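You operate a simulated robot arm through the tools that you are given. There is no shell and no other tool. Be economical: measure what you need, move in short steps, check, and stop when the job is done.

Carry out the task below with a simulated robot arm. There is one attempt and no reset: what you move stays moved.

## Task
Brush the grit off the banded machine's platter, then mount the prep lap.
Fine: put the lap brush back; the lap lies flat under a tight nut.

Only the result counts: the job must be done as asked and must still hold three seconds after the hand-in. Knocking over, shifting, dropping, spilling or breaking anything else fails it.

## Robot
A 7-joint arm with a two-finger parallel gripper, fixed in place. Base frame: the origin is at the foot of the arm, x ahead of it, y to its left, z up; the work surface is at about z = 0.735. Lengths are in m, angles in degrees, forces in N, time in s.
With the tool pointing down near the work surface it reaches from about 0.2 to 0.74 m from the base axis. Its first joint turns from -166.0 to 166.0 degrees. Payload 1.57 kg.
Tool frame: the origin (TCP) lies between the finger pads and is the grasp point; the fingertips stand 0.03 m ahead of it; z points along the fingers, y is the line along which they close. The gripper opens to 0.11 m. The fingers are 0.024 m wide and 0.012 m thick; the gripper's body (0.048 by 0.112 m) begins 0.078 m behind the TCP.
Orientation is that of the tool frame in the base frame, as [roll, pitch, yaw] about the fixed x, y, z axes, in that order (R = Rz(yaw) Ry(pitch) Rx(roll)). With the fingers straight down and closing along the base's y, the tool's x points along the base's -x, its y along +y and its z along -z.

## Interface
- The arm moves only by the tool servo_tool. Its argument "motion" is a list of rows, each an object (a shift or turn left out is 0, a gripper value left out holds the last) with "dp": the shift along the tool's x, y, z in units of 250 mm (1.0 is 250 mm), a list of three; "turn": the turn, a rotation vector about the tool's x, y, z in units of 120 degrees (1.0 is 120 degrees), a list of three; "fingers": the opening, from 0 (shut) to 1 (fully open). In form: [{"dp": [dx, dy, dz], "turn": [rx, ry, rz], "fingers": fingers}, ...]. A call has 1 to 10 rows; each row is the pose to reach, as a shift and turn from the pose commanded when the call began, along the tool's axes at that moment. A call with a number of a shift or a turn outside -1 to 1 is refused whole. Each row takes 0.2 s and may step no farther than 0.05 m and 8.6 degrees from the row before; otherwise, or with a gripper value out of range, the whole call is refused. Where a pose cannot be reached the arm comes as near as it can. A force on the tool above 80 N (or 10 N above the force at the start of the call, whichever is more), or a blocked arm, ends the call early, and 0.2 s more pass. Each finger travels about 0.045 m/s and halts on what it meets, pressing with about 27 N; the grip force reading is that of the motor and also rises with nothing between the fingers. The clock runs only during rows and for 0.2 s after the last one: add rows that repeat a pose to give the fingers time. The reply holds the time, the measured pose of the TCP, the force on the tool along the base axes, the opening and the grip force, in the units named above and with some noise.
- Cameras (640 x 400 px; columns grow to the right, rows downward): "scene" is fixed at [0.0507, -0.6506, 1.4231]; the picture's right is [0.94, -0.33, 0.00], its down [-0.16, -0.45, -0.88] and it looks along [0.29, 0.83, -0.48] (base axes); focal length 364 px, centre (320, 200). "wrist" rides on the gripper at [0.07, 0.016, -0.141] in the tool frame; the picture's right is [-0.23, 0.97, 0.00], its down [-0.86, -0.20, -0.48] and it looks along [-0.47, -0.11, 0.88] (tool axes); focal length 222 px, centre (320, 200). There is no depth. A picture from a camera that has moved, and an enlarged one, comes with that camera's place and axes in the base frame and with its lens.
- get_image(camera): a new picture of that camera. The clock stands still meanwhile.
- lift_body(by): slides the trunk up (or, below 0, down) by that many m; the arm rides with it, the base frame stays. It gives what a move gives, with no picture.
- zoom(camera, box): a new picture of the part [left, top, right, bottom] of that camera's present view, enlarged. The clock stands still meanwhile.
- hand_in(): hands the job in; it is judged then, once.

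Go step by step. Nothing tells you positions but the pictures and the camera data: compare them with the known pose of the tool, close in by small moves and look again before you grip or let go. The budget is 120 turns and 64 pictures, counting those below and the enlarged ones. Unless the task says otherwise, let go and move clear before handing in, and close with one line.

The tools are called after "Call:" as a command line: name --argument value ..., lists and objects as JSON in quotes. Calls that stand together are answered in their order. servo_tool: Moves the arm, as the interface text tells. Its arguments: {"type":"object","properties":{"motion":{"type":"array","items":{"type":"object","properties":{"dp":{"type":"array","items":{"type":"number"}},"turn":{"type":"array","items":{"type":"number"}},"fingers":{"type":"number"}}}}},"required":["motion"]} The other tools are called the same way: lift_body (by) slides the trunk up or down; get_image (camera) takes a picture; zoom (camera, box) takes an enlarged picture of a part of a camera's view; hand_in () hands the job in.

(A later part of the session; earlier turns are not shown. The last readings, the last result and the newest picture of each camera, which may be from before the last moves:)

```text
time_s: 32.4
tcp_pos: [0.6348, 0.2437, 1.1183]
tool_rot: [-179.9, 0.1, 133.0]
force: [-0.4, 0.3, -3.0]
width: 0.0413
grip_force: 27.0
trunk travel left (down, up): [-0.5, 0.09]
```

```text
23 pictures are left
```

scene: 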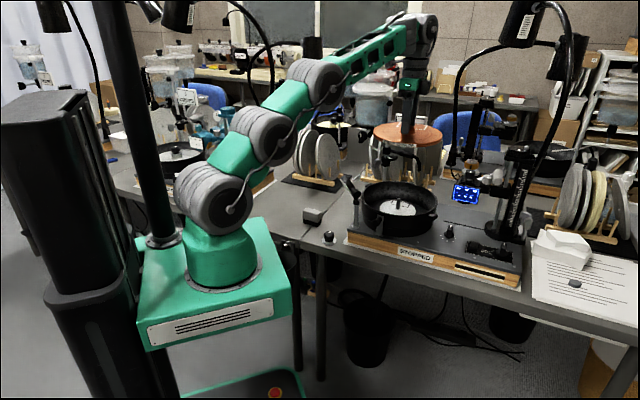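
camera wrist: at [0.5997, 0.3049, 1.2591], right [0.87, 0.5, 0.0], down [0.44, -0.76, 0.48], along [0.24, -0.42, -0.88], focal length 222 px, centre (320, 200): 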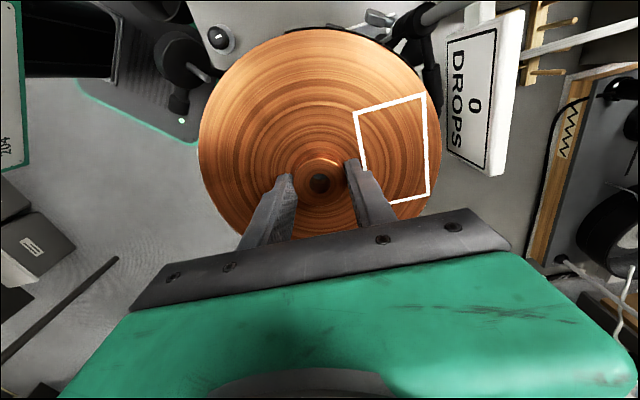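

Position matches within about 1 mm. I trim and descend until the lap is just above the spindle tip.

Call:
servo_tool --motion '[{"dp": [0.003, -0.0035, 0.16]}, {"dp": [0.003, -0.0035, 0.34]}, {"dp": [0.003, -0.0035, 0.52]}, {"dp": [0.003, -0.0035, 0.66]}, {"dp": [0.003, -0.0035, 0.72]}, {"dp": [0.003, -0.0035, 0.72]}]'

Call:
zoom --camera "scene" --box '[344, 150, 456, 220]'

Call:
zoom --camera "wrist" --box '[272, 140, 368, 200]'

```text
time_s: 33.8
tcp_pos: [0.6329, 0.2429, 0.9387]
tool_rot: [180.0, 0.0, 133.0]
force: [0.6, -0.3, -3.9]
width: 0.0413
grip_force: 27.1
trunk travel left (down, up): [-0.5, 0.09]
```

```text
5.71 times, centred on (400, 185) of scene
camera zoom: at [0.0507, -0.6506, 1.4231], right [0.94, -0.33, 0.0], down [-0.16, -0.45, -0.88], along [0.29, 0.83, -0.48], focal length 2081 px, centre (-137, 286)
```

zoom: 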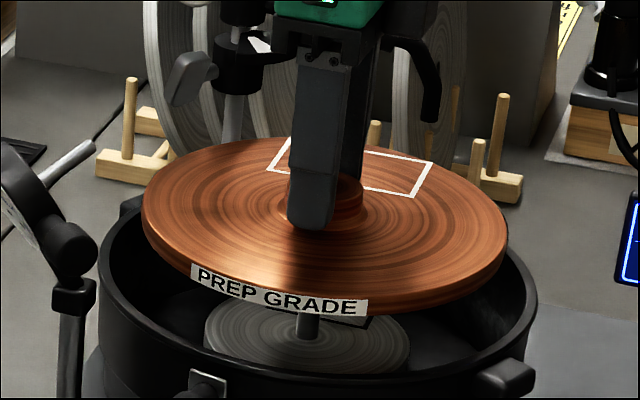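

```text
6.67 times, centred on (320, 170) of wrist
camera zoom: at [0.5982, 0.3049, 1.0792], right [0.87, 0.5, 0.0], down [0.44, -0.76, 0.48], along [0.24, -0.42, -0.88], focal length 1481 px, centre (320, 400)
```

zoom: 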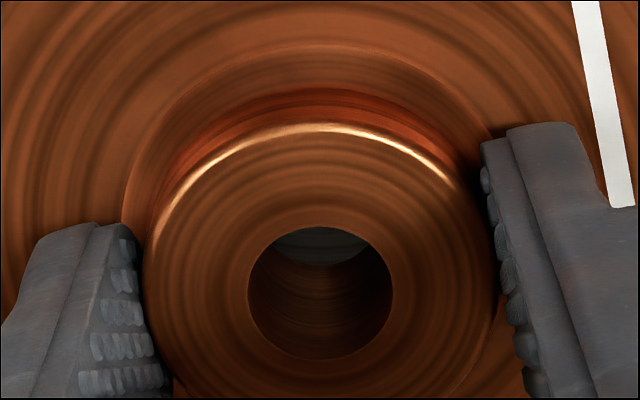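

The scene view suggests the lap is about 1 mm too far right. I trim that and lower slowly to the spindle tip, watching the force.

Call:
servo_tool --motion '[{"dp": [0.004, -0.002, 0.04]}, {"dp": [0.004, -0.002, 0.08]}, {"dp": [0.004, -0.002, 0.11]}, {"dp": [0.004, -0.002, 0.13]}, {"dp": [0.004, -0.002, 0.145]}]'

```text
time_s: 35.0
tcp_pos: [0.6318, 0.2451, 0.9025]
tool_rot: [-180.0, 0.0, 133.0]
force: [0.0, 0.6, -2.9]
width: 0.0414
grip_force: 27.0
trunk travel left (down, up): [-0.5, 0.09]
```

Call:
servo_tool --motion '[{"dp": [0, 0, 0.015]}, {"dp": [0, 0, 0.03]}, {"dp": [0, 0, 0.045]}]'

Call:
zoom --camera "wrist" --box '[272, 140, 368, 200]'

```text
time_s: 35.8
tcp_pos: [0.6323, 0.2439, 0.8923]
tool_rot: [-180.0, 0.0, 133.0]
force: [0.2, -0.3, -4.0]
width: 0.0417
grip_force: 27.2
trunk travel left (down, up): [-0.5, 0.09]
```

```text
6.67 times, centred on (320, 170) of wrist
camera zoom: at [0.597, 0.305, 1.0325], right [0.87, 0.5, 0.0], down [0.44, -0.76, 0.48], along [0.24, -0.42, -0.88], focal length 1481 px, centre (320, 400)
```

zoom: 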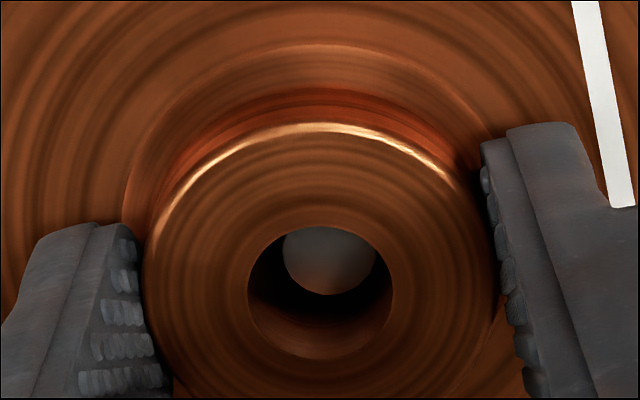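

The spindle is visible inside the hole, about 1 mm off centre. I trim and lower toward the platter.

Call:
servo_tool --motion '[{"dp": [-0.003, 0.003, 0.01]}, {"dp": [-0.003, 0.003, 0.03]}, {"dp": [-0.003, 0.003, 0.05]}, {"dp": [-0.003, 0.003, 0.065]}, {"dp": [-0.003, 0.003, 0.072]}]'

```text
time_s: 37.0
tcp_pos: [0.6318, 0.2443, 0.8732]
tool_rot: [-180.0, 0.0, 133.0]
force: [-0.4, -0.1, -2.6]
width: 0.0411
grip_force: 27.0
trunk travel left (down, up): [-0.5, 0.09]
```

Call:
servo_tool --motion '[{"dp": [0, 0, 0.006]}, {"dp": [0, 0, 0.012]}]'

Call:
zoom --camera "scene" --box '[344, 150, 456, 220]'

```text
time_s: 37.6
tcp_pos: [0.6324, 0.2444, 0.8703]
tool_rot: [-179.9, 0.0, 133.0]
force: [-0.5, 0.3, -2.8]
width: 0.0415
grip_force: 27.3
trunk travel left (down, up): [-0.5, 0.09]
```

```text
5.71 times, centred on (400, 185) of scene
camera zoom: at [0.0507, -0.6506, 1.4231], right [0.94, -0.33, 0.0], down [-0.16, -0.45, -0.88], along [0.29, 0.83, -0.48], focal length 2081 px, centre (-137, 286)
```

zoom: 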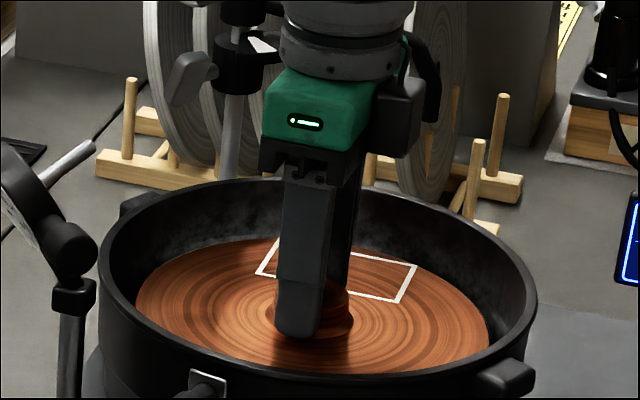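

It is nearly seated, and I keep easing down until the platter takes the weight.

Call:
servo_tool --motion '[{"dp": [0, 0, 0.005]}, {"dp": [0, 0, 0.01]}]'

```text
time_s: 38.2
tcp_pos: [0.6343, 0.2444, 0.871]
tool_rot: [179.7, 0.1, 133.0]
force: [-2.4, -2.1, 10.4]
width: 0.0416
grip_force: 26.7
trunk travel left (down, up): [-0.5, 0.09]
```

Seated (contact at 10 N). I relax slightly, open and rise clear.

Call:
servo_tool --motion '[{"dp": [0, 0, -0.01], "fingers": 0.65}, {"dp": [0, 0, -0.01], "fingers": 0.65}, {"dp": [0, 0, -0.01], "fingers": 0.65}, {"dp": [0, 0, -0.18]}, {"dp": [0, 0, -0.36]}, {"dp": [0, 0, -0.54]}, {"dp": [0, 0, -0.7]}]'

Call:
zoom --camera "wrist" --box '[208, 50, 432, 190]'

Call:
zoom --camera "scene" --box '[344, 160, 456, 230]'

```text
time_s: 39.8
tcp_pos: [0.6317, 0.243, 1.0438]
tool_rot: [-179.9, -0.1, 133.0]
force: [0.2, 0.4, -0.3]
width: 0.0713
grip_force: 0.0
trunk travel left (down, up): [-0.5, 0.09]
```

```text
2.86 times, centred on (320, 120) of wrist
camera zoom: at [0.5965, 0.3047, 1.1841], right [0.87, 0.5, 0.0], down [0.44, -0.76, 0.48], along [0.24, -0.42, -0.88], focal length 635 px, centre (320, 429)
```

zoom: 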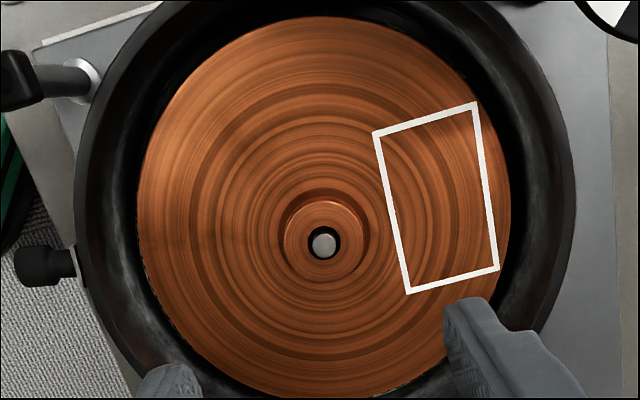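

```text
5.71 times, centred on (400, 195) of scene
camera zoom: at [0.0507, -0.6506, 1.4231], right [0.94, -0.33, 0.0], down [-0.16, -0.45, -0.88], along [0.29, 0.83, -0.48], focal length 2081 px, centre (-137, 229)
```

zoom: 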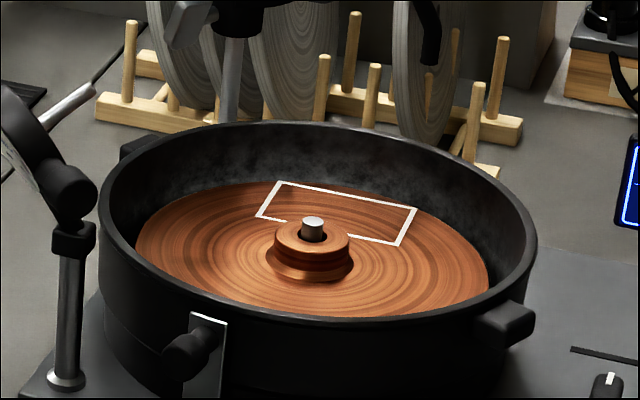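

The lap sits flat with the spindle about 10 mm proud of the hub. Next the nut: I move back near it, staying high above the lamp, and look.

Call:
servo_tool --motion '[{"dp": [0, 0, -0.15]}, {"dp": [0.16, -0.09, -0.2]}, {"dp": [0.32, -0.18, -0.2]}, {"dp": [0.48, -0.27, -0.2]}, {"dp": [0.64, -0.36, -0.2]}, {"dp": [0.8, -0.45, -0.2]}, {"dp": [0.96, -0.53, -0.2]}]'

Call:
get_image --camera "wrist"

Call:
zoom --camera "scene" --box '[300, 160, 396, 260]'

```text
time_s: 41.4
tcp_pos: [0.3696, 0.328, 1.0941]
tool_rot: [-179.9, 0.1, 133.0]
force: [-0.6, 0.0, -0.2]
width: 0.0717
grip_force: 0.0
trunk travel left (down, up): [-0.5, 0.09]
```

```text
16 pictures are left
camera wrist: at [0.3351, 0.3902, 1.2345], right [0.87, 0.5, 0.0], down [0.44, -0.76, 0.48], along [0.24, -0.42, -0.88], focal length 222 px, centre (320, 200)
```

wrist: 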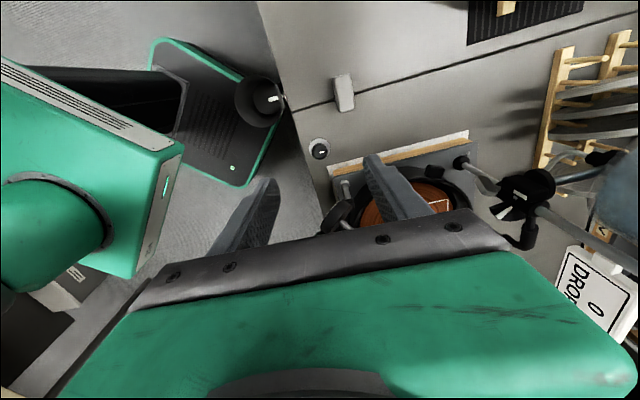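

```text
4.00 times, centred on (348, 210) of scene
camera zoom: at [0.0507, -0.6506, 1.4231], right [0.94, -0.33, 0.0], down [-0.16, -0.45, -0.88], along [0.29, 0.83, -0.48], focal length 1457 px, centre (208, 160)
```

zoom: 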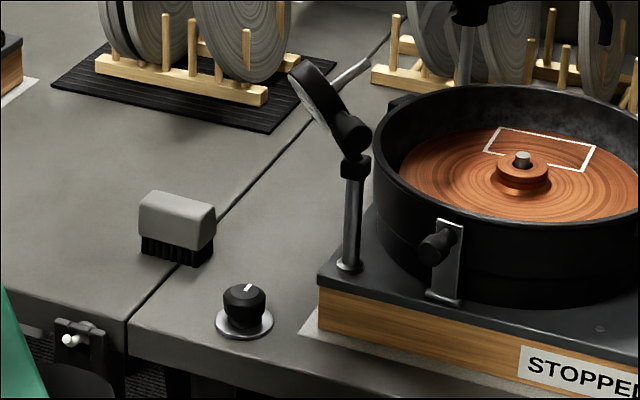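

The nut is near (0.401, 0.2705), and the lamp head hangs close beside it at around z 0.93–0.98. I tilt the tool about its closing axis, leaning the hand away from the lamp, and go part way down.

Call:
servo_tool --motion '[{"dp": [-0.1, -0.03, 0.08], "turn": [0, -0.07, 0]}, {"dp": [-0.226, -0.068, 0.14], "turn": [0, -0.141, 0]}, {"dp": [-0.226, -0.068, 0.32], "turn": [0, -0.141, 0]}, {"dp": [-0.226, -0.068, 0.5], "turn": [0, -0.141, 0]}, {"dp": [-0.226, -0.068, 0.68], "turn": [0, -0.141, 0]}, {"dp": [-0.226, -0.068, 0.86], "turn": [0, -0.141, 0], "fingers": 0.55}, {"dp": [-0.226, -0.068, 0.936], "turn": [0, -0.141, 0], "fingers": 0.55}, {"dp": [-0.226, -0.068, 0.936], "turn": [0, -0.141, 0], "fingers": 0.55}]'

Call:
get_image --camera "wrist"

Call:
zoom --camera "scene" --box '[290, 160, 386, 260]'

```text
time_s: 43.2
tcp_pos: [0.3989, 0.276, 0.86]
tool_rot: [180.0, 16.9, 133.1]
force: [0.8, -0.1, 0.5]
width: 0.0606
grip_force: 0.1
trunk travel left (down, up): [-0.5, 0.09]
```

```text
14 pictures are left
camera wrist: at [0.3371, 0.3654, 0.9738], right [0.86, 0.51, 0.07], down [0.32, -0.63, 0.71], along [0.4, -0.59, -0.7], focal length 222 px, centre (320, 200)
```

wrist: 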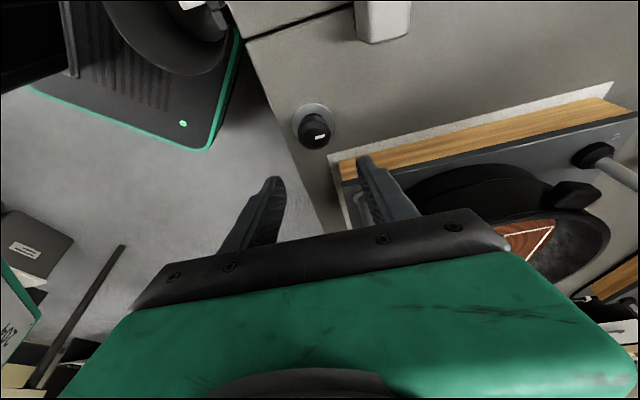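

```text
4.00 times, centred on (338, 210) of scene
camera zoom: at [0.0507, -0.6506, 1.4231], right [0.94, -0.33, 0.0], down [-0.16, -0.45, -0.88], along [0.29, 0.83, -0.48], focal length 1457 px, centre (248, 160)
```

zoom: 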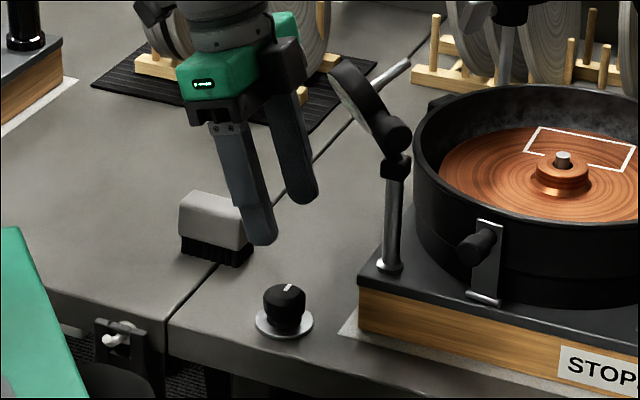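

The nut lines up as planned (2.5 mm correction across). I descend vertically and grip it.

Call:
servo_tool --motion '[{"dp": [0.04, 0.01, 0.13]}, {"dp": [0.08, 0.01, 0.26]}, {"dp": [0.0946, 0.01, 0.31]}, {"dp": [0.0946, 0.01, 0.31], "fingers": 0.1}, {"dp": [0.0946, 0.01, 0.31], "fingers": 0.1}, {"dp": [0.0946, 0.01, 0.31], "fingers": 0.1}, {"dp": [0.0946, 0.01, 0.31], "fingers": 0.1}]'

Call:
zoom --camera "scene" --box '[302, 190, 366, 260]'

```text
time_s: 44.8
tcp_pos: [0.4008, 0.2787, 0.7789]
tool_rot: [-179.9, 17.1, 133.0]
force: [0.1, 0.2, 0.9]
width: 0.0327
grip_force: 26.8
trunk travel left (down, up): [-0.5, 0.09]
```

```text
5.71 times, centred on (334, 225) of scene
camera zoom: at [0.0507, -0.6506, 1.4231], right [0.94, -0.33, 0.0], down [-0.16, -0.45, -0.88], along [0.29, 0.83, -0.48], focal length 2081 px, centre (240, 57)
```

zoom: 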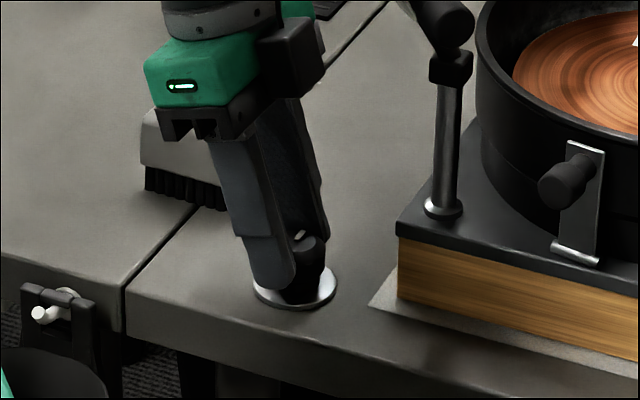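

The nut is gripped (32.7 mm). I lift gently to see that it comes free.

Call:
servo_tool --motion '[{"dp": [-0.0117, 0, -0.038]}, {"dp": [-0.035, 0, -0.115]}, {"dp": [-0.07, 0, -0.23]}]'

Call:
zoom --camera "scene" --box '[302, 170, 366, 240]'

```text
time_s: 45.6
tcp_pos: [0.3995, 0.277, 0.8389]
tool_rot: [-180.0, 17.0, 133.0]
force: [-0.4, 0.0, -0.2]
width: 0.0324
grip_force: 26.6
trunk travel left (down, up): [-0.5, 0.09]
```

```text
5.71 times, centred on (334, 205) of scene
camera zoom: at [0.0507, -0.6506, 1.4231], right [0.94, -0.33, 0.0], down [-0.16, -0.45, -0.88], along [0.29, 0.83, -0.48], focal length 2081 px, centre (240, 171)
```

zoom: 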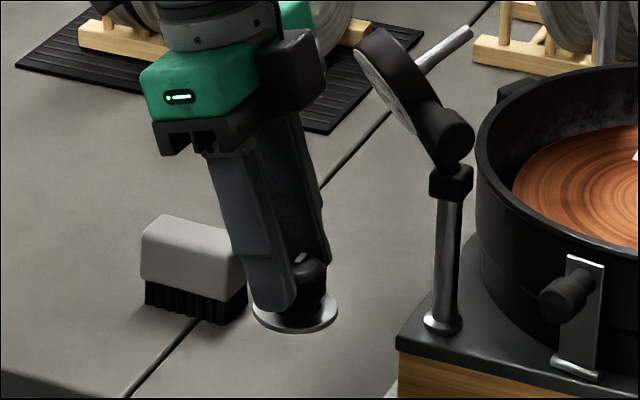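

The flanged nut is free. I lift it clear of the lamp while turning the lean toward the robot, away from the spout post.

Call:
servo_tool --motion '[{"dp": [0.06, 0, -0.1]}, {"dp": [0.03, 0, -0.27]}, {"dp": [-0.02, 0, -0.44], "turn": [-0.0195, 0, -0.0637]}, {"dp": [-0.06, 0, -0.61], "turn": [-0.039, 0, -0.1275]}, {"dp": [-0.11, 0, -0.78], "turn": [-0.0584, 0, -0.191]}, {"dp": [-0.165, 0, -0.953], "turn": [-0.0779, 0, -0.255]}, {"dp": [-0.165, 0, -0.953], "turn": [-0.0974, 0, -0.3187]}, {"dp": [-0.165, 0, -0.953], "turn": [-0.0974, 0, -0.3187]}]'

```text
time_s: 47.4
tcp_pos: [0.3792, 0.299, 1.0789]
tool_rot: [180.0, 17.0, 173.1]
force: [-0.5, 0.0, -0.3]
width: 0.0325
grip_force: 27.1
trunk travel left (down, up): [-0.5, 0.09]
```

Call:
servo_tool --motion '[{"dp": [-0.16, -0.016, 0.049]}, {"dp": [-0.32, -0.032, 0.098]}, {"dp": [-0.48, -0.048, 0.147]}, {"dp": [-0.64, -0.064, 0.196]}, {"dp": [-0.8, -0.08, 0.245]}, {"dp": [-0.964, -0.0956, 0.295]}, {"dp": [-0.92, -0.0956, 0.43]}, {"dp": [-0.894, -0.0956, 0.524]}, {"dp": [-0.894, -0.0956, 0.524]}]'

Call:
get_image --camera "wrist"

Call:
zoom --camera "scene" --box '[352, 140, 448, 200]'

```text
time_s: 49.4
tcp_pos: [0.6271, 0.2466, 1.0171]
tool_rot: [180.0, 17.0, 173.1]
force: [-0.3, 0.3, -0.8]
width: 0.0326
grip_force: 26.7
trunk travel left (down, up): [-0.5, 0.09]
```

```text
10 pictures are left
camera wrist: at [0.5231, 0.2746, 1.1313], right [0.33, 0.94, 0.07], down [0.65, -0.28, 0.71], along [0.68, -0.19, -0.7], focal length 222 px, centre (320, 200)
```

wrist: 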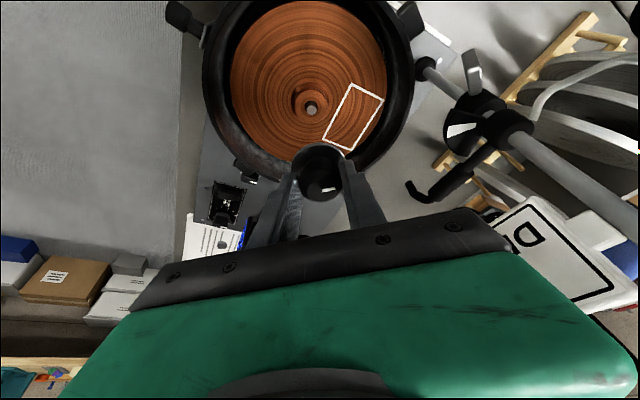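

```text
6.67 times, centred on (400, 170) of scene
camera zoom: at [0.0507, -0.6506, 1.4231], right [0.94, -0.33, 0.0], down [-0.16, -0.45, -0.88], along [0.29, 0.83, -0.48], focal length 2428 px, centre (-213, 400)
```

zoom: 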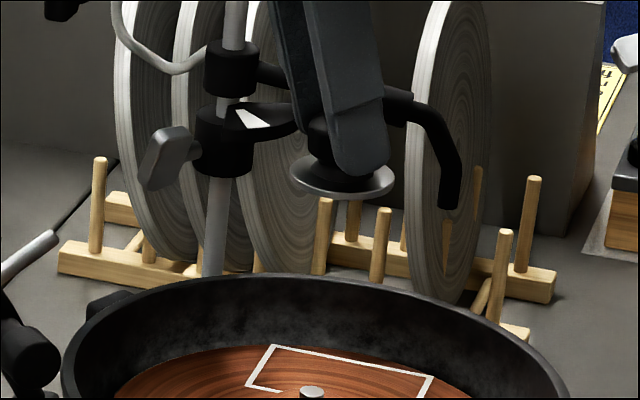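

The scene view puts the nut about 3 mm right of the spindle. I correct, lower to just above the spindle tip, and look again.

Call:
servo_tool --motion '[{"dp": [0.05, 0, 0.12]}, {"dp": [0.09, 0, 0.25]}, {"dp": [0.125, 0, 0.367]}, {"dp": [0.125, 0, 0.367]}]'

Call:
zoom --camera "scene" --box '[368, 165, 432, 205]'

Call:
zoom --camera "wrist" --box '[256, 110, 384, 210]'

```text
time_s: 50.4
tcp_pos: [0.6237, 0.2465, 0.9193]
tool_rot: [-180.0, 17.0, 173.0]
force: [1.6, 0.1, -0.2]
width: 0.0324
grip_force: 27.1
trunk travel left (down, up): [-0.5, 0.09]
```

```text
10.00 times, centred on (400, 185) of scene
camera zoom: at [0.0507, -0.6506, 1.4231], right [0.94, -0.33, 0.0], down [-0.16, -0.45, -0.88], along [0.29, 0.83, -0.48], focal length 3642 px, centre (-480, 350)
```

zoom: 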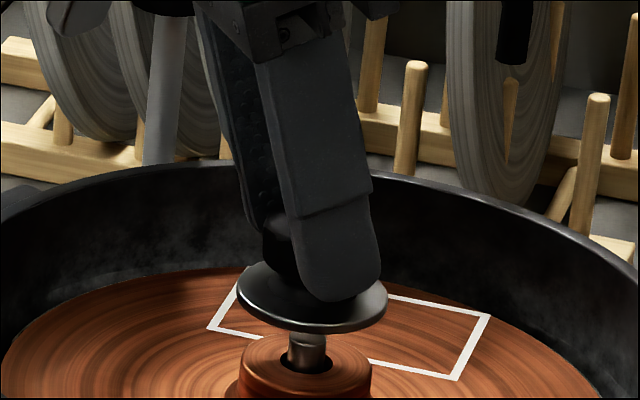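

```text
4.00 times, centred on (320, 160) of wrist
camera zoom: at [0.5201, 0.2742, 1.0342], right [0.33, 0.94, 0.07], down [0.65, -0.28, 0.71], along [0.68, -0.19, -0.7], focal length 888 px, centre (320, 360)
```

zoom: 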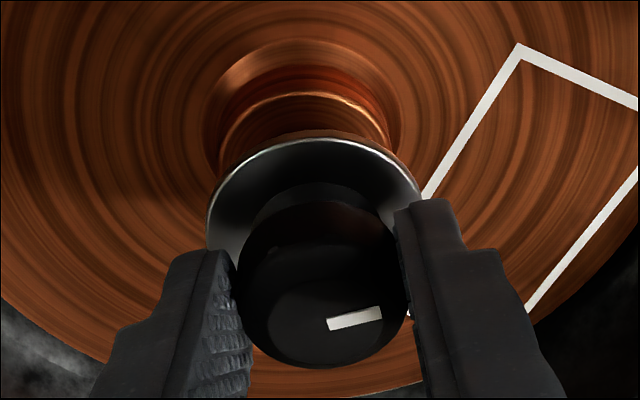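

In both views the nut appears concentric with the spindle, with a gap of about 12 mm. I lower slowly toward contact.

Call:
servo_tool --motion '[{"dp": [0.0047, 0, 0.0153]}, {"dp": [0.0093, 0, 0.0306]}, {"dp": [0.0117, 0, 0.0382]}]'

```text
time_s: 51.2
tcp_pos: [0.6245, 0.2457, 0.9121]
tool_rot: [179.9, 17.0, 173.0]
force: [-0.2, -0.9, -0.7]
width: 0.0326
grip_force: 26.8
trunk travel left (down, up): [-0.5, 0.09]
```

Call:
servo_tool --motion '[{"dp": [0.0018, 0, 0.0057]}, {"dp": [0.0035, 0, 0.0115]}, {"dp": [0.0053, 0, 0.0172]}]'

```text
time_s: 52.0
tcp_pos: [0.6231, 0.2456, 0.9069]
tool_rot: [-180.0, 17.0, 173.0]
force: [-0.3, -0.3, -1.0]
width: 0.0325
grip_force: 26.4
trunk travel left (down, up): [-0.5, 0.09]
```

Call:
servo_tool --motion '[{"dp": [0.0018, 0, 0.0057]}, {"dp": [0.0035, 0, 0.0115]}]'

Call:
zoom --camera "scene" --box '[368, 165, 432, 205]'

```text
time_s: 52.6
tcp_pos: [0.6237, 0.2462, 0.9044]
tool_rot: [-180.0, 16.9, 173.0]
force: [-0.2, 0.4, -1.8]
width: 0.0322
grip_force: 27.2
trunk travel left (down, up): [-0.5, 0.09]
```

```text
10.00 times, centred on (400, 185) of scene
camera zoom: at [0.0507, -0.6506, 1.4231], right [0.94, -0.33, 0.0], down [-0.16, -0.45, -0.88], along [0.29, 0.83, -0.48], focal length 3642 px, centre (-480, 350)
```

zoom: 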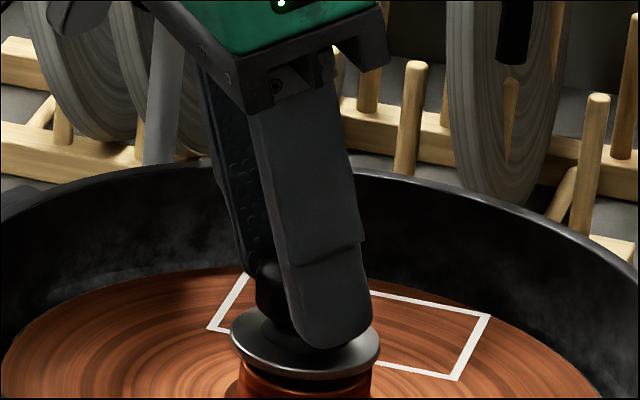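

Call:
servo_tool --motion '[{"dp": [0.0012, 0, 0.0038]}, {"dp": [0.0023, 0, 0.0076]}, {"dp": [0.0035, 0, 0.0115]}]'

```text
time_s: 53.4
tcp_pos: [0.6242, 0.2444, 0.9]
tool_rot: [180.0, 17.1, 172.8]
force: [2.3, -1.3, -0.4]
width: 0.0325
grip_force: 26.9
trunk travel left (down, up): [-0.5, 0.09]
```

Call:
servo_tool --motion '[{"dp": [0.0012, 0, 0.0038]}, {"dp": [0.0023, 0, 0.0076]}]'

```text
time_s: 54.0
tcp_pos: [0.6247, 0.2458, 0.8998]
tool_rot: [179.9, 17.1, 172.9]
force: [2.8, -2.1, 5.8]
width: 0.0325
grip_force: 27.0
trunk travel left (down, up): [-0.5, 0.09]
```

Contact is felt at the spindle. I start the thread: turn clockwise about the nut axis by 40° with light downward pressure.

Call:
servo_tool --motion '[{"dp": [0, 0.0031, 0.001], "turn": [0.0195, 0, 0.0637]}, {"dp": [-0.0008, 0.0062, 0.002], "turn": [0.0389, 0, 0.1275]}, {"dp": [-0.0018, 0.0091, 0.0035], "turn": [0.0584, 0, 0.1912]}, {"dp": [-0.003, 0.0119, 0.005], "turn": [0.0779, 0, 0.2549]}, {"dp": [-0.005, 0.0144, 0.006], "turn": [0.0973, 0, 0.3187]}]'

```text
time_s: 55.2
tcp_pos: [0.6257, 0.2509, 0.8991]
tool_rot: [179.7, 17.0, 133.0]
force: [11.7, 9.8, 14.4]
width: 0.0324
grip_force: 26.9
trunk travel left (down, up): [-0.5, 0.09]
```

Some turning resistance is felt. I release and back off along the tool axis to see how the nut sits.

Call:
servo_tool --motion '[{"dp": [0, 0, 0], "fingers": 0.55}, {"dp": [0, 0, 0], "fingers": 0.55}, {"dp": [0, 0, 0], "fingers": 0.55}, {"dp": [0, 0, -0.15]}, {"dp": [0, 0, -0.32]}]'

Call:
zoom --camera "scene" --box '[368, 165, 432, 205]'

```text
time_s: 56.4
tcp_pos: [0.6101, 0.2656, 0.9748]
tool_rot: [-180.0, 17.0, 133.0]
force: [-0.4, -0.5, -0.3]
width: 0.0604
grip_force: 0.1
trunk travel left (down, up): [-0.5, 0.09]
```

```text
10.00 times, centred on (400, 185) of scene
camera zoom: at [0.0507, -0.6506, 1.4231], right [0.94, -0.33, 0.0], down [-0.16, -0.45, -0.88], along [0.29, 0.83, -0.48], focal length 3642 px, centre (-480, 350)
```

zoom: 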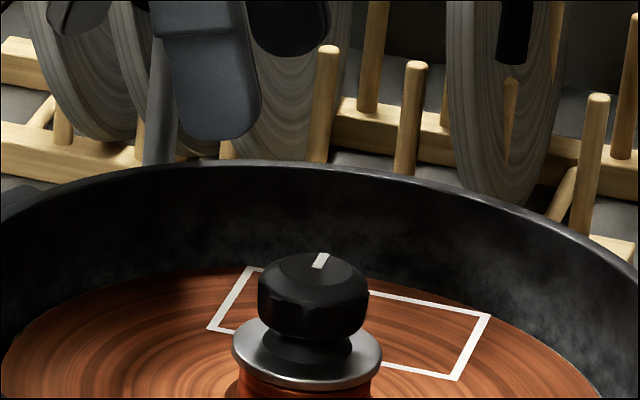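

The nut stands straight on the spindle, a few millimetres above the hub. I bring the tool vertical over it to take proper turning strokes.

Call:
servo_tool --motion '[{"dp": [-0.044, 0.003, 0.03], "turn": [0, 0.0706, 0]}, {"dp": [-0.088, 0.0064, 0.09], "turn": [0, 0.1412, 0]}, {"dp": [-0.088, 0.0064, 0.09], "turn": [0, 0.1412, 0], "fingers": 0.5}]'

Call:
zoom --camera "wrist" --box '[240, 100, 400, 200]'

```text
time_s: 57.2
tcp_pos: [0.6292, 0.2477, 0.9603]
tool_rot: [180.0, 0.0, 133.0]
force: [0.6, -0.1, 0.1]
width: 0.0552
grip_force: 0.0
trunk travel left (down, up): [-0.5, 0.09]
```

```text
4.00 times, centred on (320, 150) of wrist
camera zoom: at [0.5951, 0.3084, 1.1003], right [0.87, 0.5, 0.0], down [0.44, -0.76, 0.48], along [0.24, -0.41, -0.88], focal length 888 px, centre (320, 400)
```

zoom: 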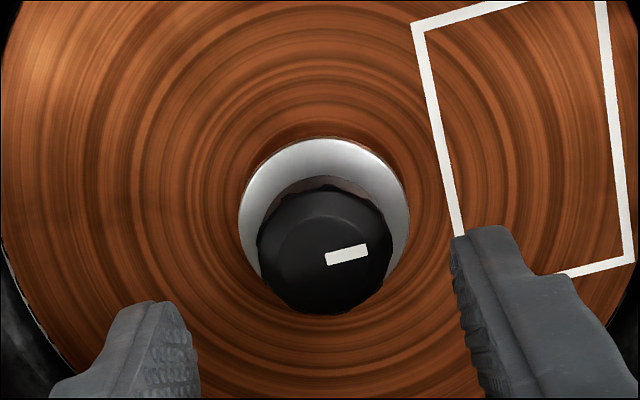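

The tool is centred over the nut. I turn the hand back 85° to get a long clockwise stroke.

Call:
servo_tool --motion '[{"turn": [0, 0, -0.0708]}, {"turn": [0, 0, -0.1416]}, {"turn": [0, 0, -0.2124]}, {"turn": [0, 0, -0.2832]}, {"turn": [0, 0, -0.354]}, {"turn": [0, 0, -0.4248]}, {"turn": [0, 0, -0.4956]}, {"turn": [0, 0, -0.5664]}, {"turn": [0, 0, -0.6372]}, {"turn": [0, 0, -0.708]}]'

Call:
servo_tool --motion '[{"turn": [0, 0, -0.0708]}, {"turn": [0, 0, -0.1416]}, {"turn": [0, 0, -0.2124]}, {"turn": [0, 0, -0.2832]}, {"turn": [0, 0, -0.354]}]'

```text
time_s: 59.4
tcp_pos: [0.6309, 0.2466, 0.9599]
tool_rot: [-180.0, 0.1, -141.8]
force: [0.1, 0.7, -0.1]
width: 0.0553
grip_force: 0.0
trunk travel left (down, up): [-0.5, 0.09]
```

```text
time_s: 60.6
tcp_pos: [0.6291, 0.2464, 0.9586]
tool_rot: [179.9, 0.0, -99.4]
force: [0.2, 0.7, 0.0]
width: 0.055
grip_force: 0.1
trunk travel left (down, up): [-0.5, 0.09]
```

Range is ample. I descend, grip the nut and take the first clockwise stroke.

Call:
servo_tool --motion '[{"dp": [0, 0, 0.12]}, {"dp": [0, 0, 0.22]}, {"dp": [0, 0, 0.238]}, {"dp": [0, 0, 0.238], "fingers": 0.15}, {"dp": [0, 0, 0.238], "fingers": 0.15}, {"dp": [0, 0, 0.238], "fingers": 0.15}]'

Call:
servo_tool --motion '[{"dp": [0, 0, 0.0], "turn": [0, 0, 0.0708]}, {"dp": [0, 0, 0.001], "turn": [0, 0, 0.1416]}, {"dp": [0, 0, 0.001], "turn": [0, 0, 0.2124]}, {"dp": [0, 0, 0.001], "turn": [0, 0, 0.2832]}, {"dp": [0, 0, 0.001], "turn": [0, 0, 0.354]}, {"dp": [0, 0, 0.001], "turn": [0, 0, 0.4248]}, {"dp": [0, 0, 0.002], "turn": [0, 0, 0.4956]}, {"dp": [0, 0, 0.002], "turn": [0, 0, 0.5664]}, {"dp": [0, 0, 0.002], "turn": [0, 0, 0.6372]}, {"dp": [0, 0, 0.002], "turn": [0, 0, 0.708]}]'

```text
time_s: 62.0
tcp_pos: [0.6331, 0.2464, 0.8998]
tool_rot: [-179.9, 0.1, -99.7]
force: [18.3, 0.0, -1.4]
width: 0.0324
grip_force: 27.1
trunk travel left (down, up): [-0.5, 0.09]
```

```text
time_s: 64.2
tcp_pos: [0.6309, 0.245, 0.8983]
tool_rot: [180.0, -0.2, 175.3]
force: [26.7, -24.3, -0.5]
width: 0.0316
grip_force: 26.7
trunk travel left (down, up): [-0.5, 0.09]
```

Lateral loads show the spindle axis is a few millimetres toward +x, −y of my command. I re-centre while continuing the stroke.

Call:
servo_tool --motion '[{"dp": [-0.006, -0.005, 0.0]}, {"dp": [-0.0128, -0.0104, 0.0]}]'

Call:
servo_tool --motion '[{"dp": [0, 0, 0.0], "turn": [0, 0, 0.0708]}, {"dp": [0, 0, 0.001], "turn": [0, 0, 0.1416]}, {"dp": [0, 0, 0.001], "turn": [0, 0, 0.2124]}, {"dp": [0, 0, 0.001], "turn": [0, 0, 0.2832]}, {"dp": [0, 0, 0.001], "turn": [0, 0, 0.354]}, {"dp": [0, 0, 0.001], "turn": [0, 0, 0.4248]}, {"dp": [0, 0, 0.002], "turn": [0, 0, 0.4956]}, {"dp": [0, 0, 0.002], "turn": [0, 0, 0.5664]}, {"dp": [0, 0, 0.002], "turn": [0, 0, 0.6372]}, {"dp": [0, 0, 0.002], "turn": [0, 0, 0.708]}]'

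```text
time_s: 64.8
tcp_pos: [0.6305, 0.244, 0.8984]
tool_rot: [-179.9, -0.2, 175.8]
force: [6.4, -12.1, 0.2]
width: 0.0319
grip_force: 27.2
trunk travel left (down, up): [-0.5, 0.09]
```

```text
time_s: 67.0
tcp_pos: [0.6336, 0.2441, 0.8978]
tool_rot: [-180.0, 0.1, 90.4]
force: [0.0, 1.1, 0.1]
width: 0.0323
grip_force: 27.1
trunk travel left (down, up): [-0.5, 0.09]
```

Well centred now. I continue clockwise in the same grip.

Call:
servo_tool --motion '[{"dp": [0, 0, 0.0], "turn": [0, 0, 0.0708]}, {"dp": [0, 0, 0.001], "turn": [0, 0, 0.1416]}, {"dp": [0, 0, 0.001], "turn": [0, 0, 0.2124]}, {"dp": [0, 0, 0.001], "turn": [0, 0, 0.2832]}, {"dp": [0, 0, 0.001], "turn": [0, 0, 0.354]}, {"dp": [0, 0, 0.001], "turn": [0, 0, 0.4248]}, {"dp": [0, 0, 0.002], "turn": [0, 0, 0.4956]}, {"dp": [0, 0, 0.002], "turn": [0, 0, 0.5664]}, {"dp": [0, 0, 0.002], "turn": [0, 0, 0.6372]}, {"dp": [0, 0, 0.002], "turn": [0, 0, 0.708]}]'

Call:
zoom --camera "scene" --box '[368, 165, 432, 205]'

```text
time_s: 68.9
tcp_pos: [0.6255, 0.2409, 0.8908]
tool_rot: [178.8, 3.6, 25.9]
force: [-19.8, 8.6, 15.5]
width: 0.0329
grip_force: 27.0
out of reach, approached as far as the arm can: row 8, 9
trunk travel left (down, up): [-0.5, 0.09]
stopped in row 9: the force on the tool passed its limit (the readings are from after the stop); the commanded pose is now the measured one
```

```text
10.00 times, centred on (400, 185) of scene
camera zoom: at [0.0507, -0.6506, 1.4231], right [0.94, -0.33, 0.0], down [-0.16, -0.45, -0.88], along [0.29, 0.83, -0.48], focal length 3642 px, centre (-480, 350)
```

zoom: 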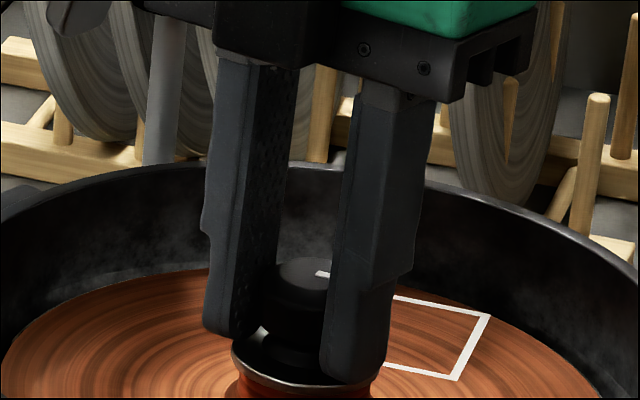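

The wrist reached its limit near yaw 26, and the nut has come down a little. I open, straighten the tool, rise and wind the hand back.

Call:
servo_tool --motion '[{"fingers": 0.5}, {"fingers": 0.5}, {"dp": [0.01, 0, -0.06], "turn": [0.003, 0.01, 0]}, {"dp": [0.034, 0.003, -0.16], "turn": [0.01, 0.03, 0]}, {"dp": [0.034, 0.003, -0.16], "turn": [0.01, 0.03, 0]}]'

Call:
servo_tool --motion '[{"turn": [0, 0, -0.0708]}, {"turn": [0, 0, -0.1416]}, {"turn": [0, 0, -0.2124]}, {"turn": [0, 0, -0.2832]}, {"turn": [0, 0, -0.354]}, {"turn": [0, 0, -0.4248]}, {"turn": [0, 0, -0.4956]}, {"turn": [0, 0, -0.5664]}, {"turn": [0, 0, -0.6372]}, {"turn": [0, 0, -0.708]}]'

Call:
servo_tool --motion '[{"turn": [0, 0, -0.0708]}, {"turn": [0, 0, -0.1416]}, {"turn": [0, 0, -0.2124]}, {"turn": [0, 0, -0.2832]}, {"turn": [0, 0, -0.354]}, {"turn": [0, 0, -0.4248]}, {"turn": [0, 0, -0.4956]}, {"turn": [0, 0, -0.5664]}, {"turn": [0, 0, -0.6372]}, {"turn": [0, 0, -0.708]}]'

Call:
servo_tool --motion '[{"turn": [0, 0, -0.0708]}, {"turn": [0, 0, -0.1416]}, {"turn": [0, 0, -0.2124]}, {"turn": [0, 0, -0.2832]}, {"turn": [0, 0, -0.354]}, {"turn": [0, 0, -0.4248]}, {"turn": [0, 0, -0.4956]}, {"turn": [0, 0, -0.5664]}, {"turn": [0, 0, -0.6372]}, {"turn": [0, 0, -0.708]}]'

```text
time_s: 70.1
tcp_pos: [0.6393, 0.2449, 0.927]
tool_rot: [179.5, 0.3, 25.6]
force: [0.5, -0.8, 0.0]
width: 0.055
grip_force: 0.0
trunk travel left (down, up): [-0.5, 0.09]
```

```text
time_s: 72.3
tcp_pos: [0.6391, 0.2437, 0.9261]
tool_rot: [-179.9, 0.1, 110.7]
force: [0.0, -0.1, -0.3]
width: 0.0549
grip_force: 0.2
trunk travel left (down, up): [-0.5, 0.09]
```

```text
time_s: 74.5
tcp_pos: [0.6389, 0.2443, 0.9263]
tool_rot: [-180.0, -0.1, -164.3]
force: [0.4, 0.3, 0.3]
width: 0.055
grip_force: 0.0
trunk travel left (down, up): [-0.5, 0.09]
```

```text
time_s: 76.7
tcp_pos: [0.6388, 0.2431, 0.9269]
tool_rot: [179.9, -0.1, -79.5]
force: [0.5, 0.9, -0.5]
width: 0.0548
grip_force: 0.1
trunk travel left (down, up): [-0.5, 0.09]
```

I re-centre, wind back another 60°, then descend, grip and turn through a long stroke.

Call:
servo_tool --motion '[{"dp": [-0.0055, 0.0205, 0], "turn": [0, 0, -0.07]}, {"dp": [-0.0055, 0.0205, 0], "turn": [0, 0, -0.14]}, {"dp": [-0.0055, 0.0205, 0], "turn": [0, 0, -0.21]}, {"dp": [-0.0055, 0.0205, 0], "turn": [0, 0, -0.28]}, {"dp": [-0.0055, 0.0205, 0], "turn": [0, 0, -0.35]}, {"dp": [-0.0055, 0.0205, 0], "turn": [0, 0, -0.42]}, {"dp": [-0.0055, 0.0205, 0], "turn": [0, 0, -0.49]}, {"dp": [-0.0055, 0.0205, 0], "turn": [0, 0, -0.49]}]'

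Call:
servo_tool --motion '[{"dp": [0, 0, 0.06]}, {"dp": [0, 0, 0.12]}, {"dp": [0, 0, 0.123]}, {"dp": [0, 0, 0.123], "fingers": 0.15}, {"dp": [0, 0, 0.123], "fingers": 0.15}, {"dp": [0, 0, 0.123], "fingers": 0.15}]'

```text
time_s: 78.5
tcp_pos: [0.6328, 0.2436, 0.9282]
tool_rot: [179.9, 0.1, -20.7]
force: [0.4, 0.5, -0.4]
width: 0.055
grip_force: 0.1
trunk travel left (down, up): [-0.5, 0.09]
```

```text
time_s: 79.9
tcp_pos: [0.6326, 0.2441, 0.8969]
tool_rot: [179.9, 0.0, -20.8]
force: [-1.9, -2.7, -0.4]
width: 0.0324
grip_force: 27.4
trunk travel left (down, up): [-0.5, 0.09]
```

Gripped and centred with almost no side load. I turn clockwise through three 85° calls.

Call:
servo_tool --motion '[{"dp": [0, 0, 0.0], "turn": [0, 0, 0.0708]}, {"dp": [0, 0, 0.0005], "turn": [0, 0, 0.1416]}, {"dp": [0, 0, 0.0008], "turn": [0, 0, 0.2124]}, {"dp": [0, 0, 0.001], "turn": [0, 0, 0.2832]}, {"dp": [0, 0, 0.0012], "turn": [0, 0, 0.354]}, {"dp": [0, 0, 0.0015], "turn": [0, 0, 0.4248]}, {"dp": [0, 0, 0.0017], "turn": [0, 0, 0.4956]}, {"dp": [0, 0, 0.002], "turn": [0, 0, 0.5664]}, {"dp": [0, 0, 0.0022], "turn": [0, 0, 0.6372]}, {"dp": [0, 0, 0.0024], "turn": [0, 0, 0.708]}]'

Call:
servo_tool --motion '[{"dp": [0, 0, 0.0], "turn": [0, 0, 0.0708]}, {"dp": [0, 0, 0.0005], "turn": [0, 0, 0.1416]}, {"dp": [0, 0, 0.0008], "turn": [0, 0, 0.2124]}, {"dp": [0, 0, 0.001], "turn": [0, 0, 0.2832]}, {"dp": [0, 0, 0.0012], "turn": [0, 0, 0.354]}, {"dp": [0, 0, 0.0015], "turn": [0, 0, 0.4248]}, {"dp": [0, 0, 0.0017], "turn": [0, 0, 0.4956]}, {"dp": [0, 0, 0.002], "turn": [0, 0, 0.5664]}, {"dp": [0, 0, 0.0022], "turn": [0, 0, 0.6372]}, {"dp": [0, 0, 0.0024], "turn": [0, 0, 0.708]}]'

Call:
servo_tool --motion '[{"dp": [0, 0, 0.0], "turn": [0, 0, 0.0708]}, {"dp": [0, 0, 0.0005], "turn": [0, 0, 0.1416]}, {"dp": [0, 0, 0.0008], "turn": [0, 0, 0.2124]}, {"dp": [0, 0, 0.001], "turn": [0, 0, 0.2832]}, {"dp": [0, 0, 0.0012], "turn": [0, 0, 0.354]}, {"dp": [0, 0, 0.0015], "turn": [0, 0, 0.4248]}, {"dp": [0, 0, 0.0017], "turn": [0, 0, 0.4956]}, {"dp": [0, 0, 0.002], "turn": [0, 0, 0.5664]}, {"dp": [0, 0, 0.0022], "turn": [0, 0, 0.6372]}, {"dp": [0, 0, 0.0024], "turn": [0, 0, 0.708]}]'

```text
time_s: 82.1
tcp_pos: [0.6324, 0.2443, 0.8959]
tool_rot: [179.9, 0.0, -105.8]
force: [-4.0, -0.5, 1.3]
width: 0.0323
grip_force: 26.7
trunk travel left (down, up): [-0.5, 0.09]
```

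```text
time_s: 84.3
tcp_pos: [0.6326, 0.245, 0.8941]
tool_rot: [-179.9, 0.0, 169.2]
force: [0.2, 1.7, 1.0]
width: 0.0323
grip_force: 27.2
trunk travel left (down, up): [-0.5, 0.09]
```

```text
time_s: 86.5
tcp_pos: [0.6322, 0.2434, 0.894]
tool_rot: [-179.9, 0.0, 84.2]
force: [-4.4, -1.3, 1.7]
width: 0.0324
grip_force: 26.8
trunk travel left (down, up): [-0.5, 0.09]
```

It still turns freely. I add 45° more, up to near the wrist limit, and look at the gap.

Call:
servo_tool --motion '[{"turn": [0, 0, 0.0708]}, {"dp": [0, 0, 0.0005], "turn": [0, 0, 0.1416]}, {"dp": [0, 0, 0.0008], "turn": [0, 0, 0.2124]}, {"dp": [0, 0, 0.001], "turn": [0, 0, 0.2832]}, {"dp": [0, 0, 0.0012], "turn": [0, 0, 0.354]}]'

Call:
servo_tool --motion '[{"fingers": 0.5}, {"fingers": 0.5}, {"dp": [0, 0, -0.1]}, {"dp": [0, 0, -0.2]}]'

Call:
zoom --camera "scene" --box '[376, 175, 424, 205]'

```text
time_s: 87.7
tcp_pos: [0.6336, 0.2442, 0.8951]
tool_rot: [180.0, 0.2, 41.7]
force: [-4.1, 1.2, 0.5]
width: 0.0322
grip_force: 26.7
trunk travel left (down, up): [-0.5, 0.09]
```

```text
time_s: 88.7
tcp_pos: [0.6344, 0.2442, 0.9438]
tool_rot: [-180.0, 0.1, 41.8]
force: [0.0, 0.7, 0.2]
width: 0.0547
grip_force: 0.1
trunk travel left (down, up): [-0.5, 0.09]
```

```text
13.33 times, centred on (400, 190) of scene
camera zoom: at [0.0507, -0.6506, 1.4231], right [0.94, -0.33, 0.0], down [-0.16, -0.45, -0.88], along [0.29, 0.83, -0.48], focal length 4855 px, centre (-747, 333)
```

zoom: 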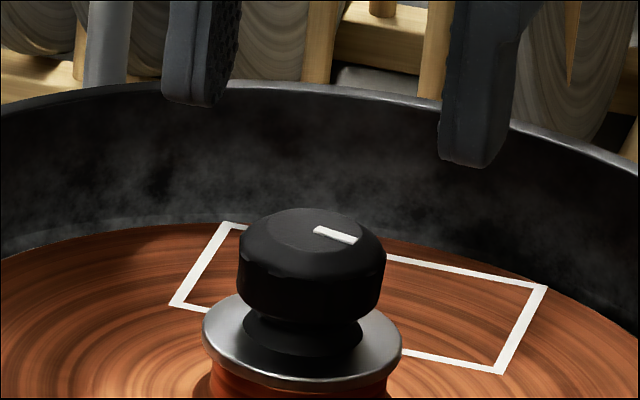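

The nut turns and has come down about 1.5 mm; roughly 2–3 mm of gap remains. I wind back 300° and grip again.

Call:
servo_tool --motion '[{"turn": [0, 0, -0.0714]}, {"turn": [0, 0, -0.1428]}, {"turn": [0, 0, -0.2142]}, {"turn": [0, 0, -0.2856]}, {"turn": [0, 0, -0.357]}, {"turn": [0, 0, -0.4284]}, {"turn": [0, 0, -0.4998]}, {"turn": [0, 0, -0.5712]}, {"turn": [0, 0, -0.6426]}, {"turn": [0, 0, -0.714]}]'

Call:
servo_tool --motion '[{"turn": [0, 0, -0.0714]}, {"turn": [0, 0, -0.1428]}, {"turn": [0, 0, -0.2142]}, {"turn": [0, 0, -0.2856]}, {"turn": [0, 0, -0.357]}, {"turn": [0, 0, -0.4284]}, {"turn": [0, 0, -0.4998]}, {"turn": [0, 0, -0.5712]}, {"turn": [0, 0, -0.6426]}, {"turn": [0, 0, -0.714]}]'

Call:
servo_tool --motion '[{"turn": [0, 0, -0.0714]}, {"turn": [0, 0, -0.1428]}, {"turn": [0, 0, -0.2142]}, {"turn": [0, 0, -0.2856]}, {"turn": [0, 0, -0.357]}, {"turn": [0, 0, -0.4284]}, {"turn": [0, 0, -0.4998]}, {"turn": [0, 0, -0.5712]}, {"turn": [0, 0, -0.6426]}, {"turn": [0, 0, -0.714]}]'

Call:
servo_tool --motion '[{"turn": [0, 0, -0.0714]}, {"turn": [0, 0, -0.1428]}, {"turn": [0, 0, -0.2142]}, {"turn": [0, 0, -0.2856]}, {"turn": [0, 0, -0.357]}, {"dp": [0, 0, 0.1], "turn": [0, 0, -0.38]}, {"dp": [0, 0, 0.2], "turn": [0, 0, -0.38]}, {"dp": [0, 0, 0.2], "turn": [0, 0, -0.38], "fingers": 0.15}, {"dp": [0, 0, 0.2], "turn": [0, 0, -0.38], "fingers": 0.15}, {"dp": [0, 0, 0.2], "turn": [0, 0, -0.38], "fingers": 0.15}]'

```text
time_s: 90.9
tcp_pos: [0.6326, 0.2442, 0.9456]
tool_rot: [180.0, 0.0, 127.8]
force: [1.5, 0.7, 0.1]
width: 0.0551
grip_force: 0.0
trunk travel left (down, up): [-0.5, 0.09]
```

```text
time_s: 93.1
tcp_pos: [0.6337, 0.2447, 0.9442]
tool_rot: [180.0, -0.2, -146.7]
force: [0.4, 0.2, -1.0]
width: 0.0552
grip_force: 0.0
trunk travel left (down, up): [-0.5, 0.09]
```

```text
time_s: 95.3
tcp_pos: [0.6338, 0.2453, 0.9446]
tool_rot: [179.9, 0.0, -61.0]
force: [-0.2, -0.6, -0.4]
width: 0.0548
grip_force: 0.0
trunk travel left (down, up): [-0.5, 0.09]
```

```text
time_s: 97.5
tcp_pos: [0.6333, 0.245, 0.8937]
tool_rot: [180.0, 0.1, -15.5]
force: [-1.3, -1.0, -0.3]
width: 0.0319
grip_force: 27.1
trunk travel left (down, up): [-0.5, 0.09]
```

Gripped again; I turn clockwise 300° and reopen at the end.

Call:
servo_tool --motion '[{"turn": [0, 0, 0.0714]}, {"dp": [0, 0, 0.0003], "turn": [0, 0, 0.1428]}, {"dp": [0, 0, 0.0005], "turn": [0, 0, 0.2142]}, {"dp": [0, 0, 0.0006], "turn": [0, 0, 0.2856]}, {"dp": [0, 0, 0.0007], "turn": [0, 0, 0.357]}, {"dp": [0, 0, 0.0008], "turn": [0, 0, 0.4284]}, {"dp": [0, 0, 0.0009], "turn": [0, 0, 0.4998]}, {"dp": [0, 0, 0.001], "turn": [0, 0, 0.5712]}, {"dp": [0, 0, 0.0011], "turn": [0, 0, 0.6426]}, {"dp": [0, 0, 0.0012], "turn": [0, 0, 0.714]}]'

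Call:
servo_tool --motion '[{"turn": [0, 0, 0.0714]}, {"dp": [0, 0, 0.0003], "turn": [0, 0, 0.1428]}, {"dp": [0, 0, 0.0005], "turn": [0, 0, 0.2142]}, {"dp": [0, 0, 0.0006], "turn": [0, 0, 0.2856]}, {"dp": [0, 0, 0.0007], "turn": [0, 0, 0.357]}, {"dp": [0, 0, 0.0008], "turn": [0, 0, 0.4284]}, {"dp": [0, 0, 0.0009], "turn": [0, 0, 0.4998]}, {"dp": [0, 0, 0.001], "turn": [0, 0, 0.5712]}, {"dp": [0, 0, 0.0011], "turn": [0, 0, 0.6426]}, {"dp": [0, 0, 0.0012], "turn": [0, 0, 0.714]}]'

Call:
servo_tool --motion '[{"turn": [0, 0, 0.0714]}, {"dp": [0, 0, 0.0003], "turn": [0, 0, 0.1428]}, {"dp": [0, 0, 0.0005], "turn": [0, 0, 0.2142]}, {"dp": [0, 0, 0.0006], "turn": [0, 0, 0.2856]}, {"dp": [0, 0, 0.0007], "turn": [0, 0, 0.357]}, {"dp": [0, 0, 0.0008], "turn": [0, 0, 0.4284]}, {"dp": [0, 0, 0.0009], "turn": [0, 0, 0.4998]}, {"dp": [0, 0, 0.001], "turn": [0, 0, 0.5712]}, {"dp": [0, 0, 0.0011], "turn": [0, 0, 0.6426]}, {"dp": [0, 0, 0.0012], "turn": [0, 0, 0.714]}]'

Call:
servo_tool --motion '[{"turn": [0, 0, 0.0714]}, {"dp": [0, 0, 0.0003], "turn": [0, 0, 0.1428]}, {"dp": [0, 0, 0.0005], "turn": [0, 0, 0.2142]}, {"dp": [0, 0, 0.0006], "turn": [0, 0, 0.2856]}, {"dp": [0, 0, 0.0007], "turn": [0, 0, 0.357]}]'

```text
time_s: 99.7
tcp_pos: [0.6331, 0.2433, 0.8939]
tool_rot: [180.0, -0.1, -101.2]
force: [-3.6, 0.0, 1.0]
width: 0.0321
grip_force: 26.9
trunk travel left (down, up): [-0.5, 0.09]
```

```text
time_s: 101.9
tcp_pos: [0.6334, 0.2439, 0.894]
tool_rot: [-180.0, -0.2, 173.0]
force: [0.7, 1.5, 0.0]
width: 0.0321
grip_force: 27.1
trunk travel left (down, up): [-0.5, 0.09]
```

```text
time_s: 104.1
tcp_pos: [0.6334, 0.245, 0.8929]
tool_rot: [-179.9, 0.1, 87.3]
force: [-4.6, -2.1, 0.3]
width: 0.0325
grip_force: 27.1
trunk travel left (down, up): [-0.5, 0.09]
```

```text
time_s: 105.3
tcp_pos: [0.6331, 0.2439, 0.8933]
tool_rot: [180.0, 0.1, 44.4]
force: [-3.3, 1.0, 0.3]
width: 0.0318
grip_force: 26.8
trunk travel left (down, up): [-0.5, 0.09]
```

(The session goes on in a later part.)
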